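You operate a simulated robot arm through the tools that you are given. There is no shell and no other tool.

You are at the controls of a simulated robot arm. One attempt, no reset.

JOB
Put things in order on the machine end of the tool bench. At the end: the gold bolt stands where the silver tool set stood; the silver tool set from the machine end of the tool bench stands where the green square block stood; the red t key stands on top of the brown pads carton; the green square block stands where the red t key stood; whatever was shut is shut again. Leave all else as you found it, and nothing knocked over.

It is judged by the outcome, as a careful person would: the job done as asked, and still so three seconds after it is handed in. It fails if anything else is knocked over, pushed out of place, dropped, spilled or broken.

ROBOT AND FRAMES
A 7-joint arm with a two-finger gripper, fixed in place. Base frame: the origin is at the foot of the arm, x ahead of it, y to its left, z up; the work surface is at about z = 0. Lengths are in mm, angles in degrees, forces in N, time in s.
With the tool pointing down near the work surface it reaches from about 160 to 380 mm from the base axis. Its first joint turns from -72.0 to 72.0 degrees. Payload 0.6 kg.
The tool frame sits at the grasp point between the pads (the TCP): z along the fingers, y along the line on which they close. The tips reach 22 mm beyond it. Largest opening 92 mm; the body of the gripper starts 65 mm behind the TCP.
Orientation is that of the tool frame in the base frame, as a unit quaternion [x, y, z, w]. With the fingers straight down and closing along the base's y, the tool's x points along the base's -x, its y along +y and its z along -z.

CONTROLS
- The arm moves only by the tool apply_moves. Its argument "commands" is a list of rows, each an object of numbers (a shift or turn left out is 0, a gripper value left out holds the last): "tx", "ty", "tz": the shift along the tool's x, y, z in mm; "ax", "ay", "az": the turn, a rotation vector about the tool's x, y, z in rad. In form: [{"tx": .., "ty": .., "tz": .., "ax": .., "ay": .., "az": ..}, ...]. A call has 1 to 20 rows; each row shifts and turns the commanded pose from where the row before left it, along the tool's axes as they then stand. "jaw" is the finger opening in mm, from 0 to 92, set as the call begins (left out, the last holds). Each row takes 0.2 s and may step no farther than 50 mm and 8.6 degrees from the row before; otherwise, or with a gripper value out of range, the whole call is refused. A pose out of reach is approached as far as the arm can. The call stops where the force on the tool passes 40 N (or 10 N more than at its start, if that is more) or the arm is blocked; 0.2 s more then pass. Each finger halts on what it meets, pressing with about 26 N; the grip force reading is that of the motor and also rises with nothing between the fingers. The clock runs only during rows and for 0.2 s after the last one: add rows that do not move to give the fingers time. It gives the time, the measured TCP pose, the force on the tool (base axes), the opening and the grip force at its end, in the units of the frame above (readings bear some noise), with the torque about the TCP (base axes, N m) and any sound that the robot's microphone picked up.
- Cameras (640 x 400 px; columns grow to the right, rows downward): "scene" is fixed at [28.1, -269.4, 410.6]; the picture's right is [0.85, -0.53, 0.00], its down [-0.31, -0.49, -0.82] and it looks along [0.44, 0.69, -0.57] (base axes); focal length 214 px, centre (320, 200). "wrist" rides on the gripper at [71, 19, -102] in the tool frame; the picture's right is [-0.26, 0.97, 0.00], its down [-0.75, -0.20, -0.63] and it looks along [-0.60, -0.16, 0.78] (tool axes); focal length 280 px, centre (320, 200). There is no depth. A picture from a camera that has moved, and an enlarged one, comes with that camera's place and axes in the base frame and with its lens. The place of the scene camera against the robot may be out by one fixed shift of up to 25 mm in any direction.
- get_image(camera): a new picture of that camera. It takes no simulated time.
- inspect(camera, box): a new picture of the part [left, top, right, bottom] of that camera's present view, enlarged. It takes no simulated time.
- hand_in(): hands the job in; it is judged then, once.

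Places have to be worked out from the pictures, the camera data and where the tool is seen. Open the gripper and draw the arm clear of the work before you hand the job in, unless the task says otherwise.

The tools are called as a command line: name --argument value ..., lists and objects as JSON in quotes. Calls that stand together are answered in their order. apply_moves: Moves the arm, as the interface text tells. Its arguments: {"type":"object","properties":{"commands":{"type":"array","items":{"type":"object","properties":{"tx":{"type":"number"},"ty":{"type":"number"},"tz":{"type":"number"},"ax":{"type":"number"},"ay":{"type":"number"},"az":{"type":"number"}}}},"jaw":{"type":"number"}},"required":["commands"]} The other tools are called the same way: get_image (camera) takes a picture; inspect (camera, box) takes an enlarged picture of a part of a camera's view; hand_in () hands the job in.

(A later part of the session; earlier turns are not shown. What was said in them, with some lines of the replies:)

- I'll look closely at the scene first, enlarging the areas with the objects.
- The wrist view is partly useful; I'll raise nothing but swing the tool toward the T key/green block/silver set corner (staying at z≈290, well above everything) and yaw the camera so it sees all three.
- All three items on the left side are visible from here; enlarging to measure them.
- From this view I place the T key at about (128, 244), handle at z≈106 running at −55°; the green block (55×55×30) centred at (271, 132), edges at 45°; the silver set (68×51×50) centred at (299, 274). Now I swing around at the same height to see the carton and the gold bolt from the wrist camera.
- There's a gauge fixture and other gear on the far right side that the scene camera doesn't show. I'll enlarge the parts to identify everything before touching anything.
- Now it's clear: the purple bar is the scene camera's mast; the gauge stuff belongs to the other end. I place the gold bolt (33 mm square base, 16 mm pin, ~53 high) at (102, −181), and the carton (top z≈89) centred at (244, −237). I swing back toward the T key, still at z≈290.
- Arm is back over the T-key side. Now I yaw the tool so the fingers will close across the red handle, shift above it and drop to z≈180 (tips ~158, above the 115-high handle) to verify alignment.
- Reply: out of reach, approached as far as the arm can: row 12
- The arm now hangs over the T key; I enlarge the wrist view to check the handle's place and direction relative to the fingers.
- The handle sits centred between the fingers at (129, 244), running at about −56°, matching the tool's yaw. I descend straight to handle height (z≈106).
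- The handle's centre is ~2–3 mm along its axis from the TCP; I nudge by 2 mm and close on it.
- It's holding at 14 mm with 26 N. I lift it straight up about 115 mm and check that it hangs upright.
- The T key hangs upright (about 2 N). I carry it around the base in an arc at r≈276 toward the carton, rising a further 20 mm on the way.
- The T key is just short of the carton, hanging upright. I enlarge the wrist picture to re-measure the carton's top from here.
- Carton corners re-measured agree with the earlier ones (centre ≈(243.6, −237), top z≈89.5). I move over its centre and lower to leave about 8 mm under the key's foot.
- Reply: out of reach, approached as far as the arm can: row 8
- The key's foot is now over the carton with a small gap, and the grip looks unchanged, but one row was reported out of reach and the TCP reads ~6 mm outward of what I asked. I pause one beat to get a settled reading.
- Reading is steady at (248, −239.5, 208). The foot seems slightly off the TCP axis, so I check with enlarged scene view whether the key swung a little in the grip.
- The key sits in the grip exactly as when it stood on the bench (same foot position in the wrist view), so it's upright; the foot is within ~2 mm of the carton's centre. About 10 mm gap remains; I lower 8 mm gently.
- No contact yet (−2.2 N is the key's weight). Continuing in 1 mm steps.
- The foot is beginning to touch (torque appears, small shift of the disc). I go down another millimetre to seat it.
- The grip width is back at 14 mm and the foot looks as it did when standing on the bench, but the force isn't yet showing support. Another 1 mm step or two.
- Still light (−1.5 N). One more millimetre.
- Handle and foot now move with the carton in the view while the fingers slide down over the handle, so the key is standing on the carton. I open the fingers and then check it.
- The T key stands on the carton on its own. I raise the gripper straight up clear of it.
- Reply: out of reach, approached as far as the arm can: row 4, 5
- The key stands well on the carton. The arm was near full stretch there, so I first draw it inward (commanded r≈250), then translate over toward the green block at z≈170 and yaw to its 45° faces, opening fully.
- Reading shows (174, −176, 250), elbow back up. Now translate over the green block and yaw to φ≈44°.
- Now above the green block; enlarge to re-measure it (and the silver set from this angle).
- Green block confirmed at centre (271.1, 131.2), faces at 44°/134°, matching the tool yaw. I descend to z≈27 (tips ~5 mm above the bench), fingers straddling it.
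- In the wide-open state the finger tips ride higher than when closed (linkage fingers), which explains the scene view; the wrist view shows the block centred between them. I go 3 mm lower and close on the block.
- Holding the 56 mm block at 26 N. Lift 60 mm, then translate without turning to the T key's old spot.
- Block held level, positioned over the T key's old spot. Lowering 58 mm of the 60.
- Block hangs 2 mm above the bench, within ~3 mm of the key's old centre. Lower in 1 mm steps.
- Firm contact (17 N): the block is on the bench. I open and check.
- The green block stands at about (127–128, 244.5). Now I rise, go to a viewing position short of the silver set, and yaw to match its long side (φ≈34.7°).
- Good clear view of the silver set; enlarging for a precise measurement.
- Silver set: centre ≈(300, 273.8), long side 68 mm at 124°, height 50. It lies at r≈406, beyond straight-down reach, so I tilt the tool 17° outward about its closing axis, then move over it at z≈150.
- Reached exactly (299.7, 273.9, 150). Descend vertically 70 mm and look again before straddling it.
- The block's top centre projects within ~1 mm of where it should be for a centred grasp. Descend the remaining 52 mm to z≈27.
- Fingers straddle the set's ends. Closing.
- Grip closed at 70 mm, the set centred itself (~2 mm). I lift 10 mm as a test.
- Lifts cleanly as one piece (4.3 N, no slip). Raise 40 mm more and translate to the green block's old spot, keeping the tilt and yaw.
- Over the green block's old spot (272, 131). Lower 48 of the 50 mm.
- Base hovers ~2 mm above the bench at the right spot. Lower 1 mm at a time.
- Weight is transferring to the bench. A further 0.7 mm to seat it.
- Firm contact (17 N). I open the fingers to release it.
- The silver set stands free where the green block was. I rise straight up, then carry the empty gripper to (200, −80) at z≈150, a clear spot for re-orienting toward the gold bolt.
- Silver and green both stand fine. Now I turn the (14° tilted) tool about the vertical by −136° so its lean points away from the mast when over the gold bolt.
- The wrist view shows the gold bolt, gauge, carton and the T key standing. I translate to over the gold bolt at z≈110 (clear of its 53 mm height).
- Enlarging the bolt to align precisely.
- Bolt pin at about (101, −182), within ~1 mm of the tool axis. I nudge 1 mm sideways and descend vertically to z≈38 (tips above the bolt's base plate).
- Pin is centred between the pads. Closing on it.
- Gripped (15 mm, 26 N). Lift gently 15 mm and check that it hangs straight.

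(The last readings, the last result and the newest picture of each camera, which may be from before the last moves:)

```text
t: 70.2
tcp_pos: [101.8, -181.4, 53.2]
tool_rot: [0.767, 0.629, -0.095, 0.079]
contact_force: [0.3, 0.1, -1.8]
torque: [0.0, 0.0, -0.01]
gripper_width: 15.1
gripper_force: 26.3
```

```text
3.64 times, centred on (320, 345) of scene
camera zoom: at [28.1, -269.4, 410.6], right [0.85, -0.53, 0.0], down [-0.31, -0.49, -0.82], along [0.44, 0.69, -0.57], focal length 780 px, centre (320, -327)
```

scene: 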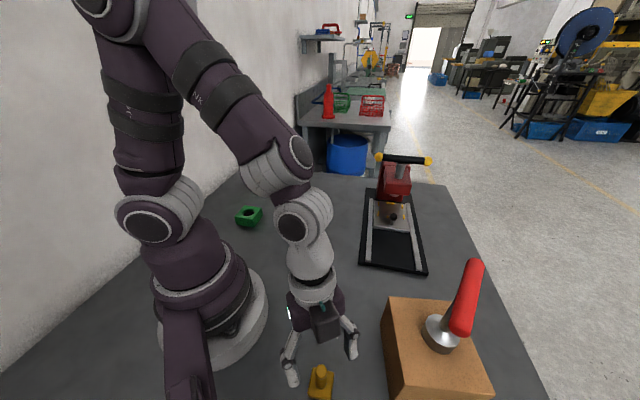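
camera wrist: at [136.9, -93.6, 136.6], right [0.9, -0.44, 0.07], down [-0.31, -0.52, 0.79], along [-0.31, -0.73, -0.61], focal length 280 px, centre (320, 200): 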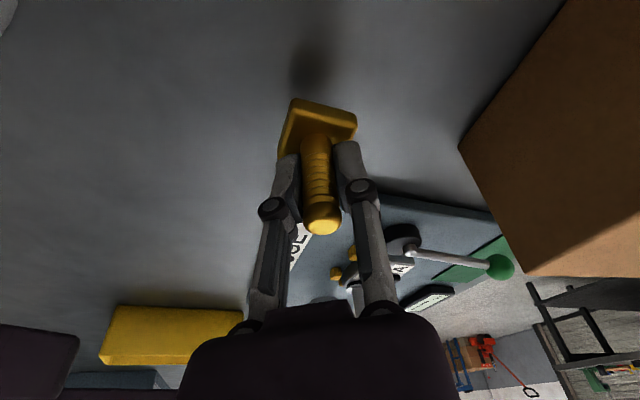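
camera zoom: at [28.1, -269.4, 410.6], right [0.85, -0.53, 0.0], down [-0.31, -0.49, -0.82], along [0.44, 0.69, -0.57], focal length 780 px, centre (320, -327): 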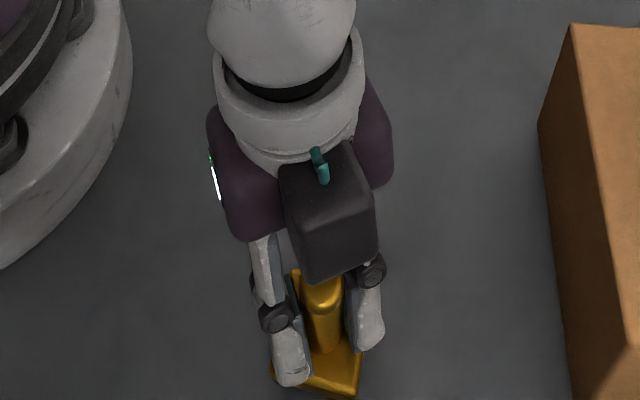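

Hanging straight, 1.8 N. Continue up to z≈128 and bring it back to the clear turning spot at (200, −81).

apply_moves --commands '[{"tx": -4.64, "tz": -18.2}, {"tx": -4.64, "tz": -18.2}, {"tx": -4.64, "tz": -18.2}, {"tx": -4.64, "tz": -18.2}, {"tx": 14.2, "ty": 9.53, "tz": -3.63}, {"tx": 14.2, "ty": 9.53, "tz": -3.63}, {"tx": 14.2, "ty": 9.53, "tz": -3.63}, {"tx": 14.2, "ty": 9.53, "tz": -3.63}, {"tx": 14.2, "ty": 9.53, "tz": -3.63}, {"tx": 14.2, "ty": 9.53, "tz": -3.63}, {"tx": 14.2, "ty": 9.53, "tz": -3.63}, {"tx": 14.2, "ty": 9.53, "tz": -3.63}, {}]'

get_image --camera "scene"

get_image --camera "wrist"

```text
t: 73.0
tcp_pos: [199.8, -80.2, 130.9]
tool_rot: [0.768, 0.628, -0.096, 0.078]
contact_force: [-0.5, -0.5, -0.9]
torque: [0.01, -0.02, 0.0]
gripper_width: 15.2
gripper_force: 26.1
```

```text
taken
```

scene: 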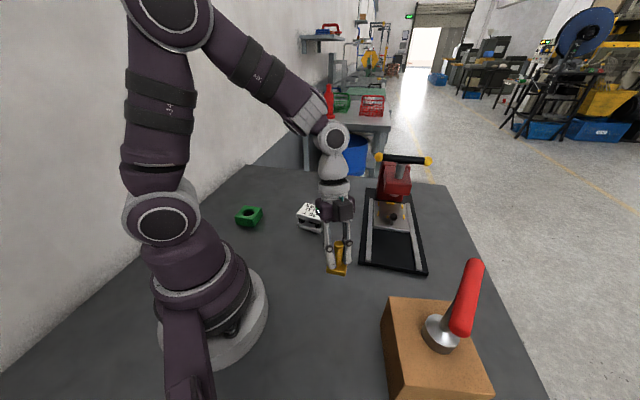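

```text
taken
camera wrist: at [236.0, 8.8, 212.3], right [0.9, -0.44, 0.06], down [-0.31, -0.52, 0.79], along [-0.31, -0.73, -0.61], focal length 280 px, centre (320, 200)
```

wrist: 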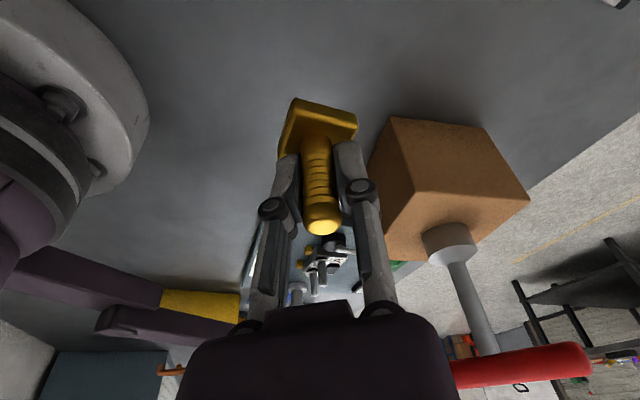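

Turning the tool about the vertical by +164° so it leans outward for the far spot.

apply_moves --commands '[{"ax": -0.0177, "az": -0.0693}, {"ax": -0.03541, "az": -0.13867}, {"ax": -0.03541, "az": -0.13867}, {"ax": -0.03541, "az": -0.13867}, {"ax": -0.03541, "az": -0.13867}, {"ax": -0.03541, "az": -0.13867}, {"ax": -0.03541, "az": -0.13867}, {"ax": -0.03541, "az": -0.13867}, {"ax": -0.03541, "az": -0.13867}, {"ax": -0.03541, "az": -0.13867}, {"ax": -0.03541, "az": -0.13867}, {"ax": -0.03541, "az": -0.13867}, {"ax": -0.03541, "az": -0.13867}, {"ax": -0.03541, "az": -0.13867}, {"ax": -0.03541, "az": -0.13867}, {"ax": -0.03541, "az": -0.13867}, {"ax": -0.03541, "az": -0.13867}, {"ax": -0.03541, "az": -0.13867}, {"ax": -0.03541, "az": -0.13867}, {"ax": -0.03541, "az": -0.13867}]'

get_image --camera "wrist"

get_image --camera "scene"

```text
t: 77.2
tcp_pos: [198.0, -79.4, 128.5]
tool_rot: [-0.487, 0.864, 0.061, 0.108]
contact_force: [0.1, 0.3, -1.4]
torque: [0.01, 0.0, 0.0]
gripper_width: 15.3
gripper_force: 25.6
```

```text
taken
camera wrist: at [132.9, -151.1, 210.7], right [-0.69, 0.72, 0.06], down [0.47, 0.39, 0.79], along [0.54, 0.58, -0.61], focal length 280 px, centre (320, 200)
```

wrist: 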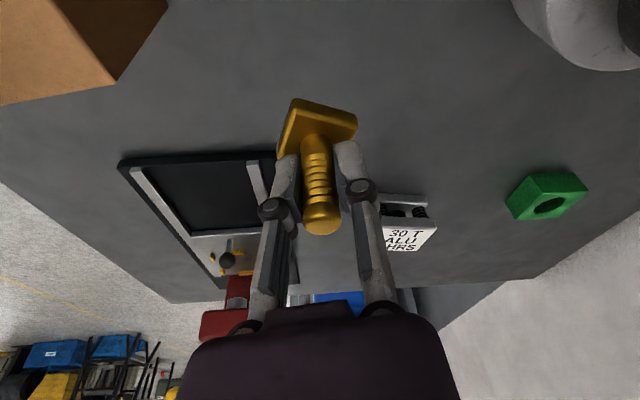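

```text
taken
```

scene: 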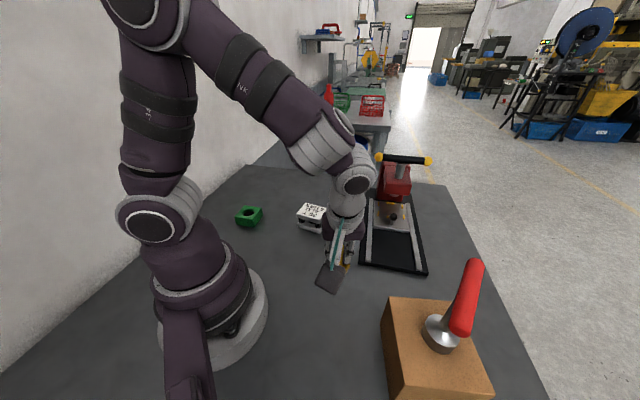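

All good in the grip. Now carry the bolt in a straight line at bottom-height ≈90 mm over to the silver set's old place, descending a bit at the end.

apply_moves --commands '[{"tx": -24.5, "ty": 6.87, "tz": 6.26}, {"tx": -24.5, "ty": 6.87, "tz": 6.26}, {"tx": -24.5, "ty": 6.87, "tz": 6.26}, {"tx": -24.5, "ty": 6.87, "tz": 6.26}, {"tx": -24.5, "ty": 6.87, "tz": 6.26}, {"tx": -24.5, "ty": 6.87, "tz": 6.26}, {"tx": -24.5, "ty": 6.87, "tz": 6.26}, {"tx": -24.5, "ty": 6.87, "tz": 6.26}, {"tx": -24.5, "ty": 6.87, "tz": 6.26}, {"tx": -24.5, "ty": 6.87, "tz": 6.26}, {"tx": -22.03, "ty": 6.87, "tz": 15.95}, {"tx": -22.03, "ty": 6.87, "tz": 15.95}, {"tx": -22.03, "ty": 6.87, "tz": 15.95}, {}]'

get_image --camera "wrist"

get_image --camera "scene"

```text
t: 80.2
tcp_pos: [294.7, 246.8, 98.1]
tool_rot: [-0.486, 0.865, 0.061, 0.108]
contact_force: [-0.2, 0.6, -0.8]
torque: [-0.04, 0.0, 0.0]
gripper_width: 15.1
gripper_force: 25.7
```

```text
taken
camera wrist: at [227.5, 176.0, 181.1], right [-0.69, 0.72, 0.06], down [0.47, 0.39, 0.79], along [0.54, 0.58, -0.61], focal length 280 px, centre (320, 200)
```

wrist: 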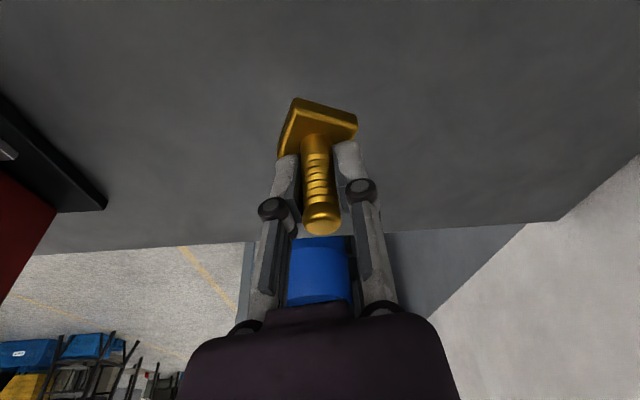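

```text
taken
```

scene: 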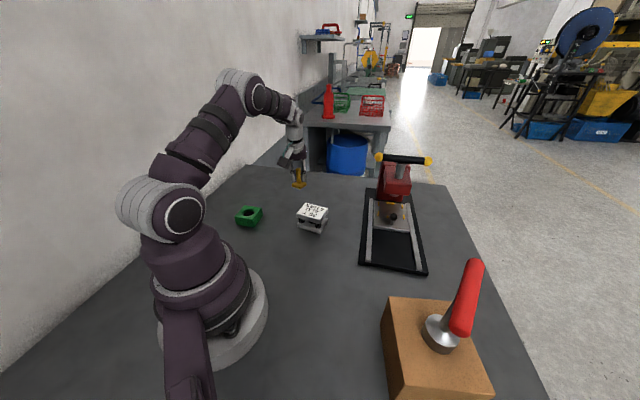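

At (294, 247, 98), within reach. One more step outward to the spot, then check position readings.

apply_moves --commands '[{"tx": -11.4, "ty": 3.75, "tz": 8.1}, {"tx": -11.4, "ty": 3.75, "tz": 8.1}, {}, {}]'

get_image --camera "wrist"

inspect --camera "scene" --box '[240, 110, 360, 220]'

```text
t: 81.2
tcp_pos: [300.6, 272.9, 87.5]
tool_rot: [-0.486, 0.865, 0.061, 0.109]
contact_force: [-0.1, 0.4, -1.8]
torque: [-0.03, 0.03, 0.03]
gripper_width: 15.0
gripper_force: 25.7
```

```text
taken
camera wrist: at [234.4, 202.5, 170.3], right [-0.69, 0.72, 0.06], down [0.47, 0.39, 0.79], along [0.54, 0.58, -0.61], focal length 280 px, centre (320, 200)
```

wrist: 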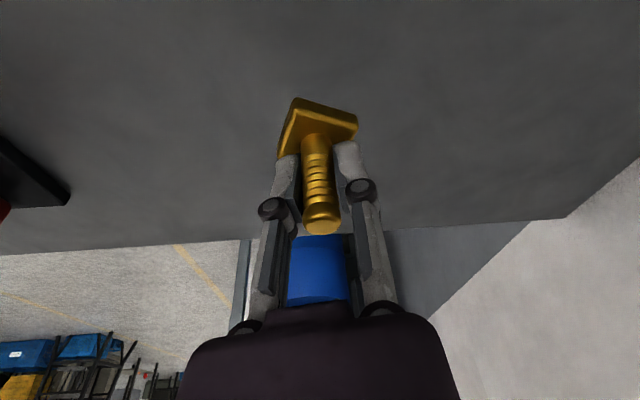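

```text
3.64 times, centred on (300, 165) of scene
camera zoom: at [28.1, -269.4, 410.6], right [0.85, -0.53, 0.0], down [-0.31, -0.49, -0.82], along [0.44, 0.69, -0.57], focal length 780 px, centre (393, 327)
```

zoom: 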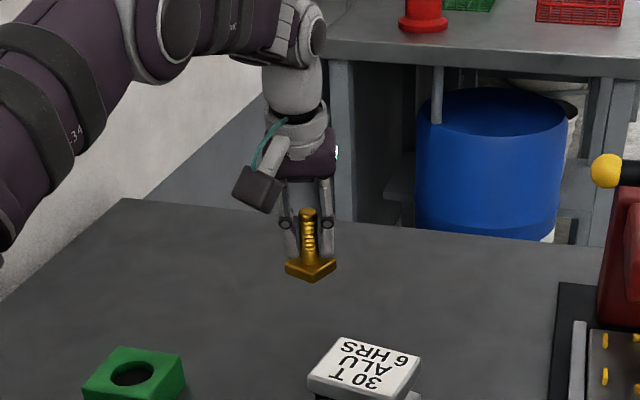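

Bolt upright over the spot at (300, 273). Lower 47 of the remaining ~50 mm.

apply_moves --commands '[{"tx": 3.71, "tz": 14.53}, {"tx": 3.71, "tz": 14.53}, {"tx": 2.47, "tz": 9.69}, {"tx": 1.24, "tz": 4.84}, {"tx": 0.49, "tz": 1.94}, {}]'

inspect --camera "scene" --box '[240, 110, 360, 220]'

get_image --camera "wrist"

```text
t: 82.6
tcp_pos: [299.9, 272.9, 41.1]
tool_rot: [-0.486, 0.865, 0.061, 0.109]
contact_force: [0.2, 0.0, -1.3]
torque: [-0.01, -0.02, -0.01]
gripper_width: 14.9
gripper_force: 26.4
```

```text
3.64 times, centred on (300, 165) of scene
camera zoom: at [28.1, -269.4, 410.6], right [0.85, -0.53, 0.0], down [-0.31, -0.49, -0.82], along [0.44, 0.69, -0.57], focal length 780 px, centre (393, 327)
```

zoom: 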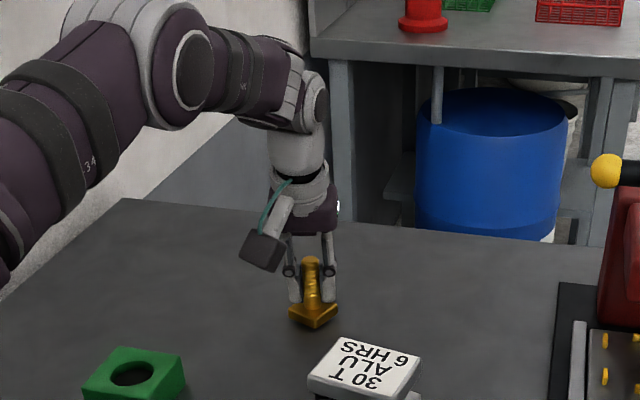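

```text
taken
camera wrist: at [233.7, 202.5, 123.5], right [-0.69, 0.72, 0.06], down [0.47, 0.39, 0.79], along [0.54, 0.58, -0.61], focal length 280 px, centre (320, 200)
```

wrist: 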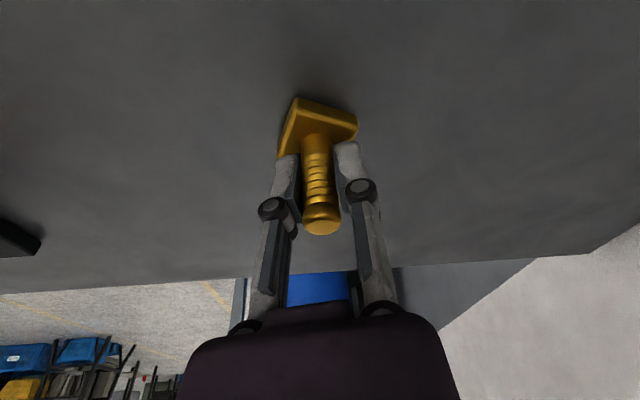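

A few mm above the bench, on the spot. Lower 1 mm at a time until contact.

apply_moves --commands '[{"tx": 0.25, "tz": 0.97}, {"tx": 0.25, "tz": 0.97}, {}]'

```text
t: 83.4
tcp_pos: [302.0, 272.4, 38.5]
tool_rot: [-0.486, 0.865, 0.061, 0.108]
contact_force: [-0.1, 1.1, -1.0]
torque: [-0.03, 0.02, -0.03]
gripper_width: 14.8
gripper_force: 25.8
```

No clear contact yet; another millimetre.

apply_moves --commands '[{"tx": 0.25, "tz": 0.97}, {}]'

```text
t: 84.0
tcp_pos: [300.8, 274.2, 36.6]
tool_rot: [-0.487, 0.864, 0.062, 0.11]
contact_force: [-2.3, -1.2, 9.6]
torque: [0.04, -0.04, -0.01]
gripper_width: 15.5
gripper_force: 25.8
```

Contact at 9.6 N: the bolt is on the bench. Open the fingers.

apply_moves --commands '[{}, {}, {}, {}]' --jaw 60

get_image --camera "wrist"

inspect --camera "scene" --box '[240, 110, 360, 220]'

```text
t: 85.0
tcp_pos: [300.5, 273.2, 37.8]
tool_rot: [-0.487, 0.865, 0.061, 0.108]
contact_force: [0.4, -0.9, 0.7]
torque: [0.02, 0.0, -0.01]
gripper_width: 60.2
gripper_force: 0.0
```

```text
taken
camera wrist: at [234.3, 202.9, 120.1], right [-0.69, 0.72, 0.06], down [0.47, 0.39, 0.79], along [0.54, 0.58, -0.61], focal length 280 px, centre (320, 200)
```

wrist: 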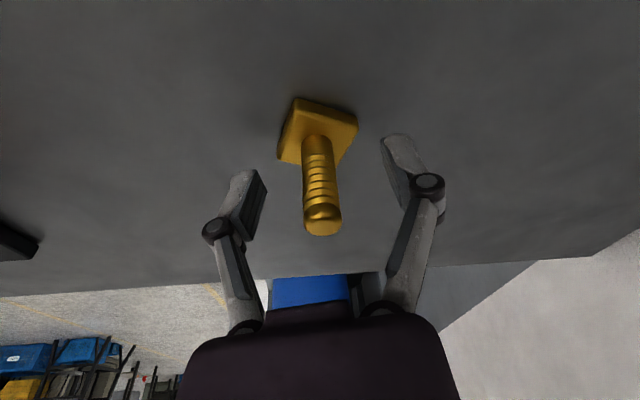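

```text
3.64 times, centred on (300, 165) of scene
camera zoom: at [28.1, -269.4, 410.6], right [0.85, -0.53, 0.0], down [-0.31, -0.49, -0.82], along [0.44, 0.69, -0.57], focal length 780 px, centre (393, 327)
```

zoom: 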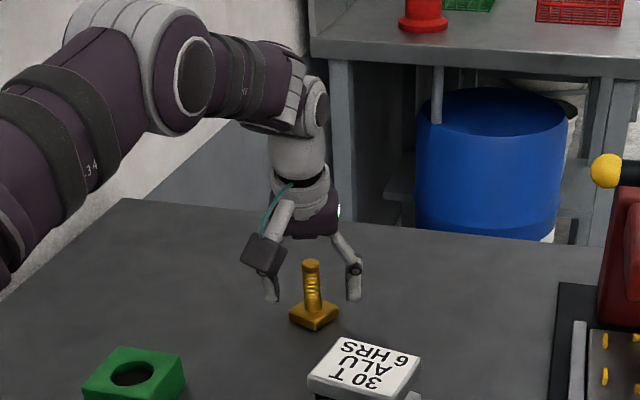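

The bolt stands free and upright at the silver set's old place. I rise straight up, then draw the arm inward and up.

apply_moves --commands '[{"tx": -2.47, "tz": -9.69}, {"tx": -4.95, "tz": -19.38}, {"tx": -6.2, "tz": -24.2}, {"tx": -6.2, "tz": -24.2}, {"tx": -4.95, "tz": -19.38}, {"tx": 19.5, "ty": 7.1, "tz": -20.4}, {"tx": 19.5, "ty": 7.1, "tz": -20.4}, {"tx": 19.5, "ty": 7.1, "tz": -20.4}, {"tx": 19.5, "ty": 7.1, "tz": -20.4}, {"tx": 19.5, "ty": 7.1, "tz": -20.4}, {"tx": 19.5, "ty": 7.1, "tz": -20.4}, {}]' --jaw 92

get_image --camera "scene"

get_image --camera "wrist"

```text
t: 87.6
tcp_pos: [188.2, 171.1, 228.2]
tool_rot: [-0.486, 0.865, 0.06, 0.109]
contact_force: [-0.1, -0.1, 0.0]
torque: [0.01, 0.03, -0.01]
gripper_width: 91.7
gripper_force: 0.1
```

```text
taken
```

scene: 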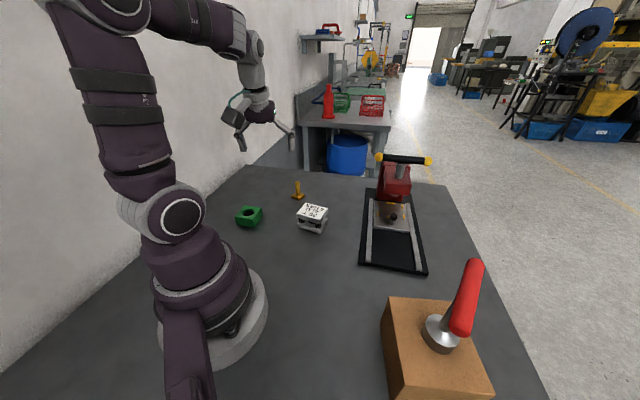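

```text
taken
camera wrist: at [122.4, 101.3, 311.4], right [-0.69, 0.72, 0.06], down [0.47, 0.39, 0.79], along [0.54, 0.58, -0.61], focal length 280 px, centre (320, 200)
```

wrist: 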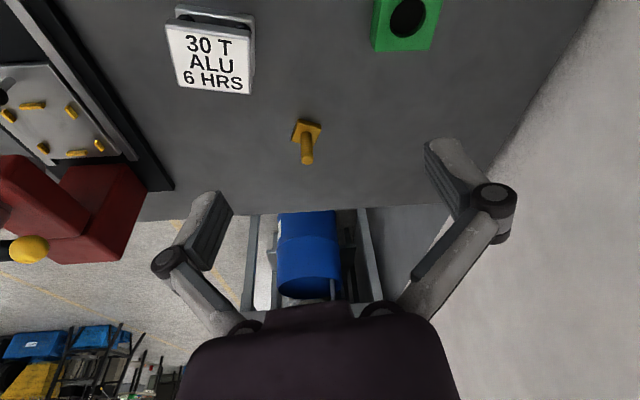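

Everything appears in place. I enlarge the final layout for a check of uprightness and positions.

inspect --camera "scene" --box '[210, 150, 370, 250]'

inspect --camera "scene" --box '[350, 240, 530, 400]'

inspect --camera "scene" --box '[340, 140, 460, 280]'

```text
4.00 times, centred on (290, 200) of scene
camera zoom: at [28.1, -269.4, 410.6], right [0.85, -0.53, 0.0], down [-0.31, -0.49, -0.82], along [0.44, 0.69, -0.57], focal length 858 px, centre (440, 200)
```

zoom: 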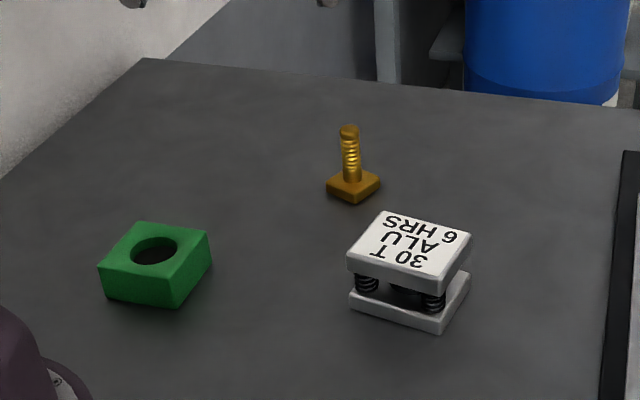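

```text
2.50 times, centred on (440, 320) of scene
camera zoom: at [28.1, -269.4, 410.6], right [0.85, -0.53, 0.0], down [-0.31, -0.49, -0.82], along [0.44, 0.69, -0.57], focal length 536 px, centre (20, -100)
```

zoom: 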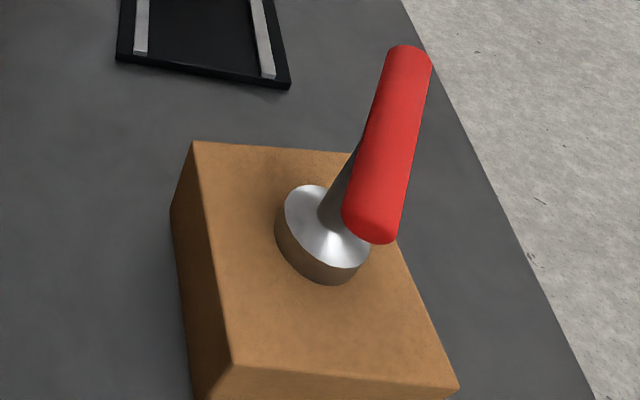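

```text
2.86 times, centred on (400, 210) of scene
camera zoom: at [28.1, -269.4, 410.6], right [0.85, -0.53, 0.0], down [-0.31, -0.49, -0.82], along [0.44, 0.69, -0.57], focal length 613 px, centre (91, 171)
```

zoom: 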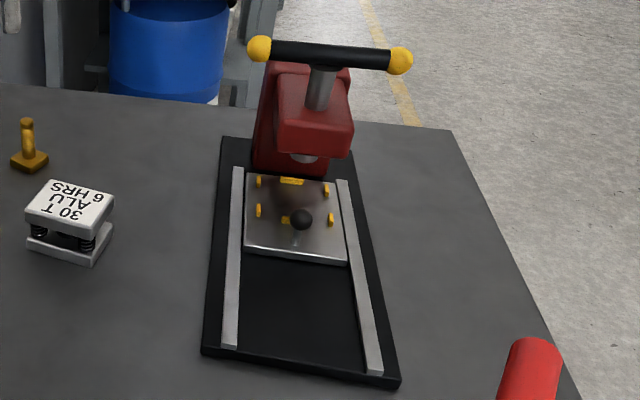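

All four items stand upright in their places (bolt, silver set, green block on the right spots; T key on the carton), carton and press unmoved, nothing was opened, gripper open and clear. Handing in.

hand_in

```text
The job is handed in.
```

The job is done and handed in. At my last look everything stood upright in its new place:

- **Gold bolt:** stands where the silver tool set stood.
- **Silver tool set:** stands where the green square block stood.
- **Green square block:** stands where the red T key stood.
- **Red T key:** stands near the middle of the brown pads carton's top.

Each item is within a few millimetres of its target, judged from the pictures. The gold bolt ended up turned from its original angle.

The carton and the press look unmoved. I never touched the gauge end of the bench, and I did not check it again at the finish. Nothing needed opening, so there was nothing to shut. The arm finished with the gripper open, about 230 mm above the bench.
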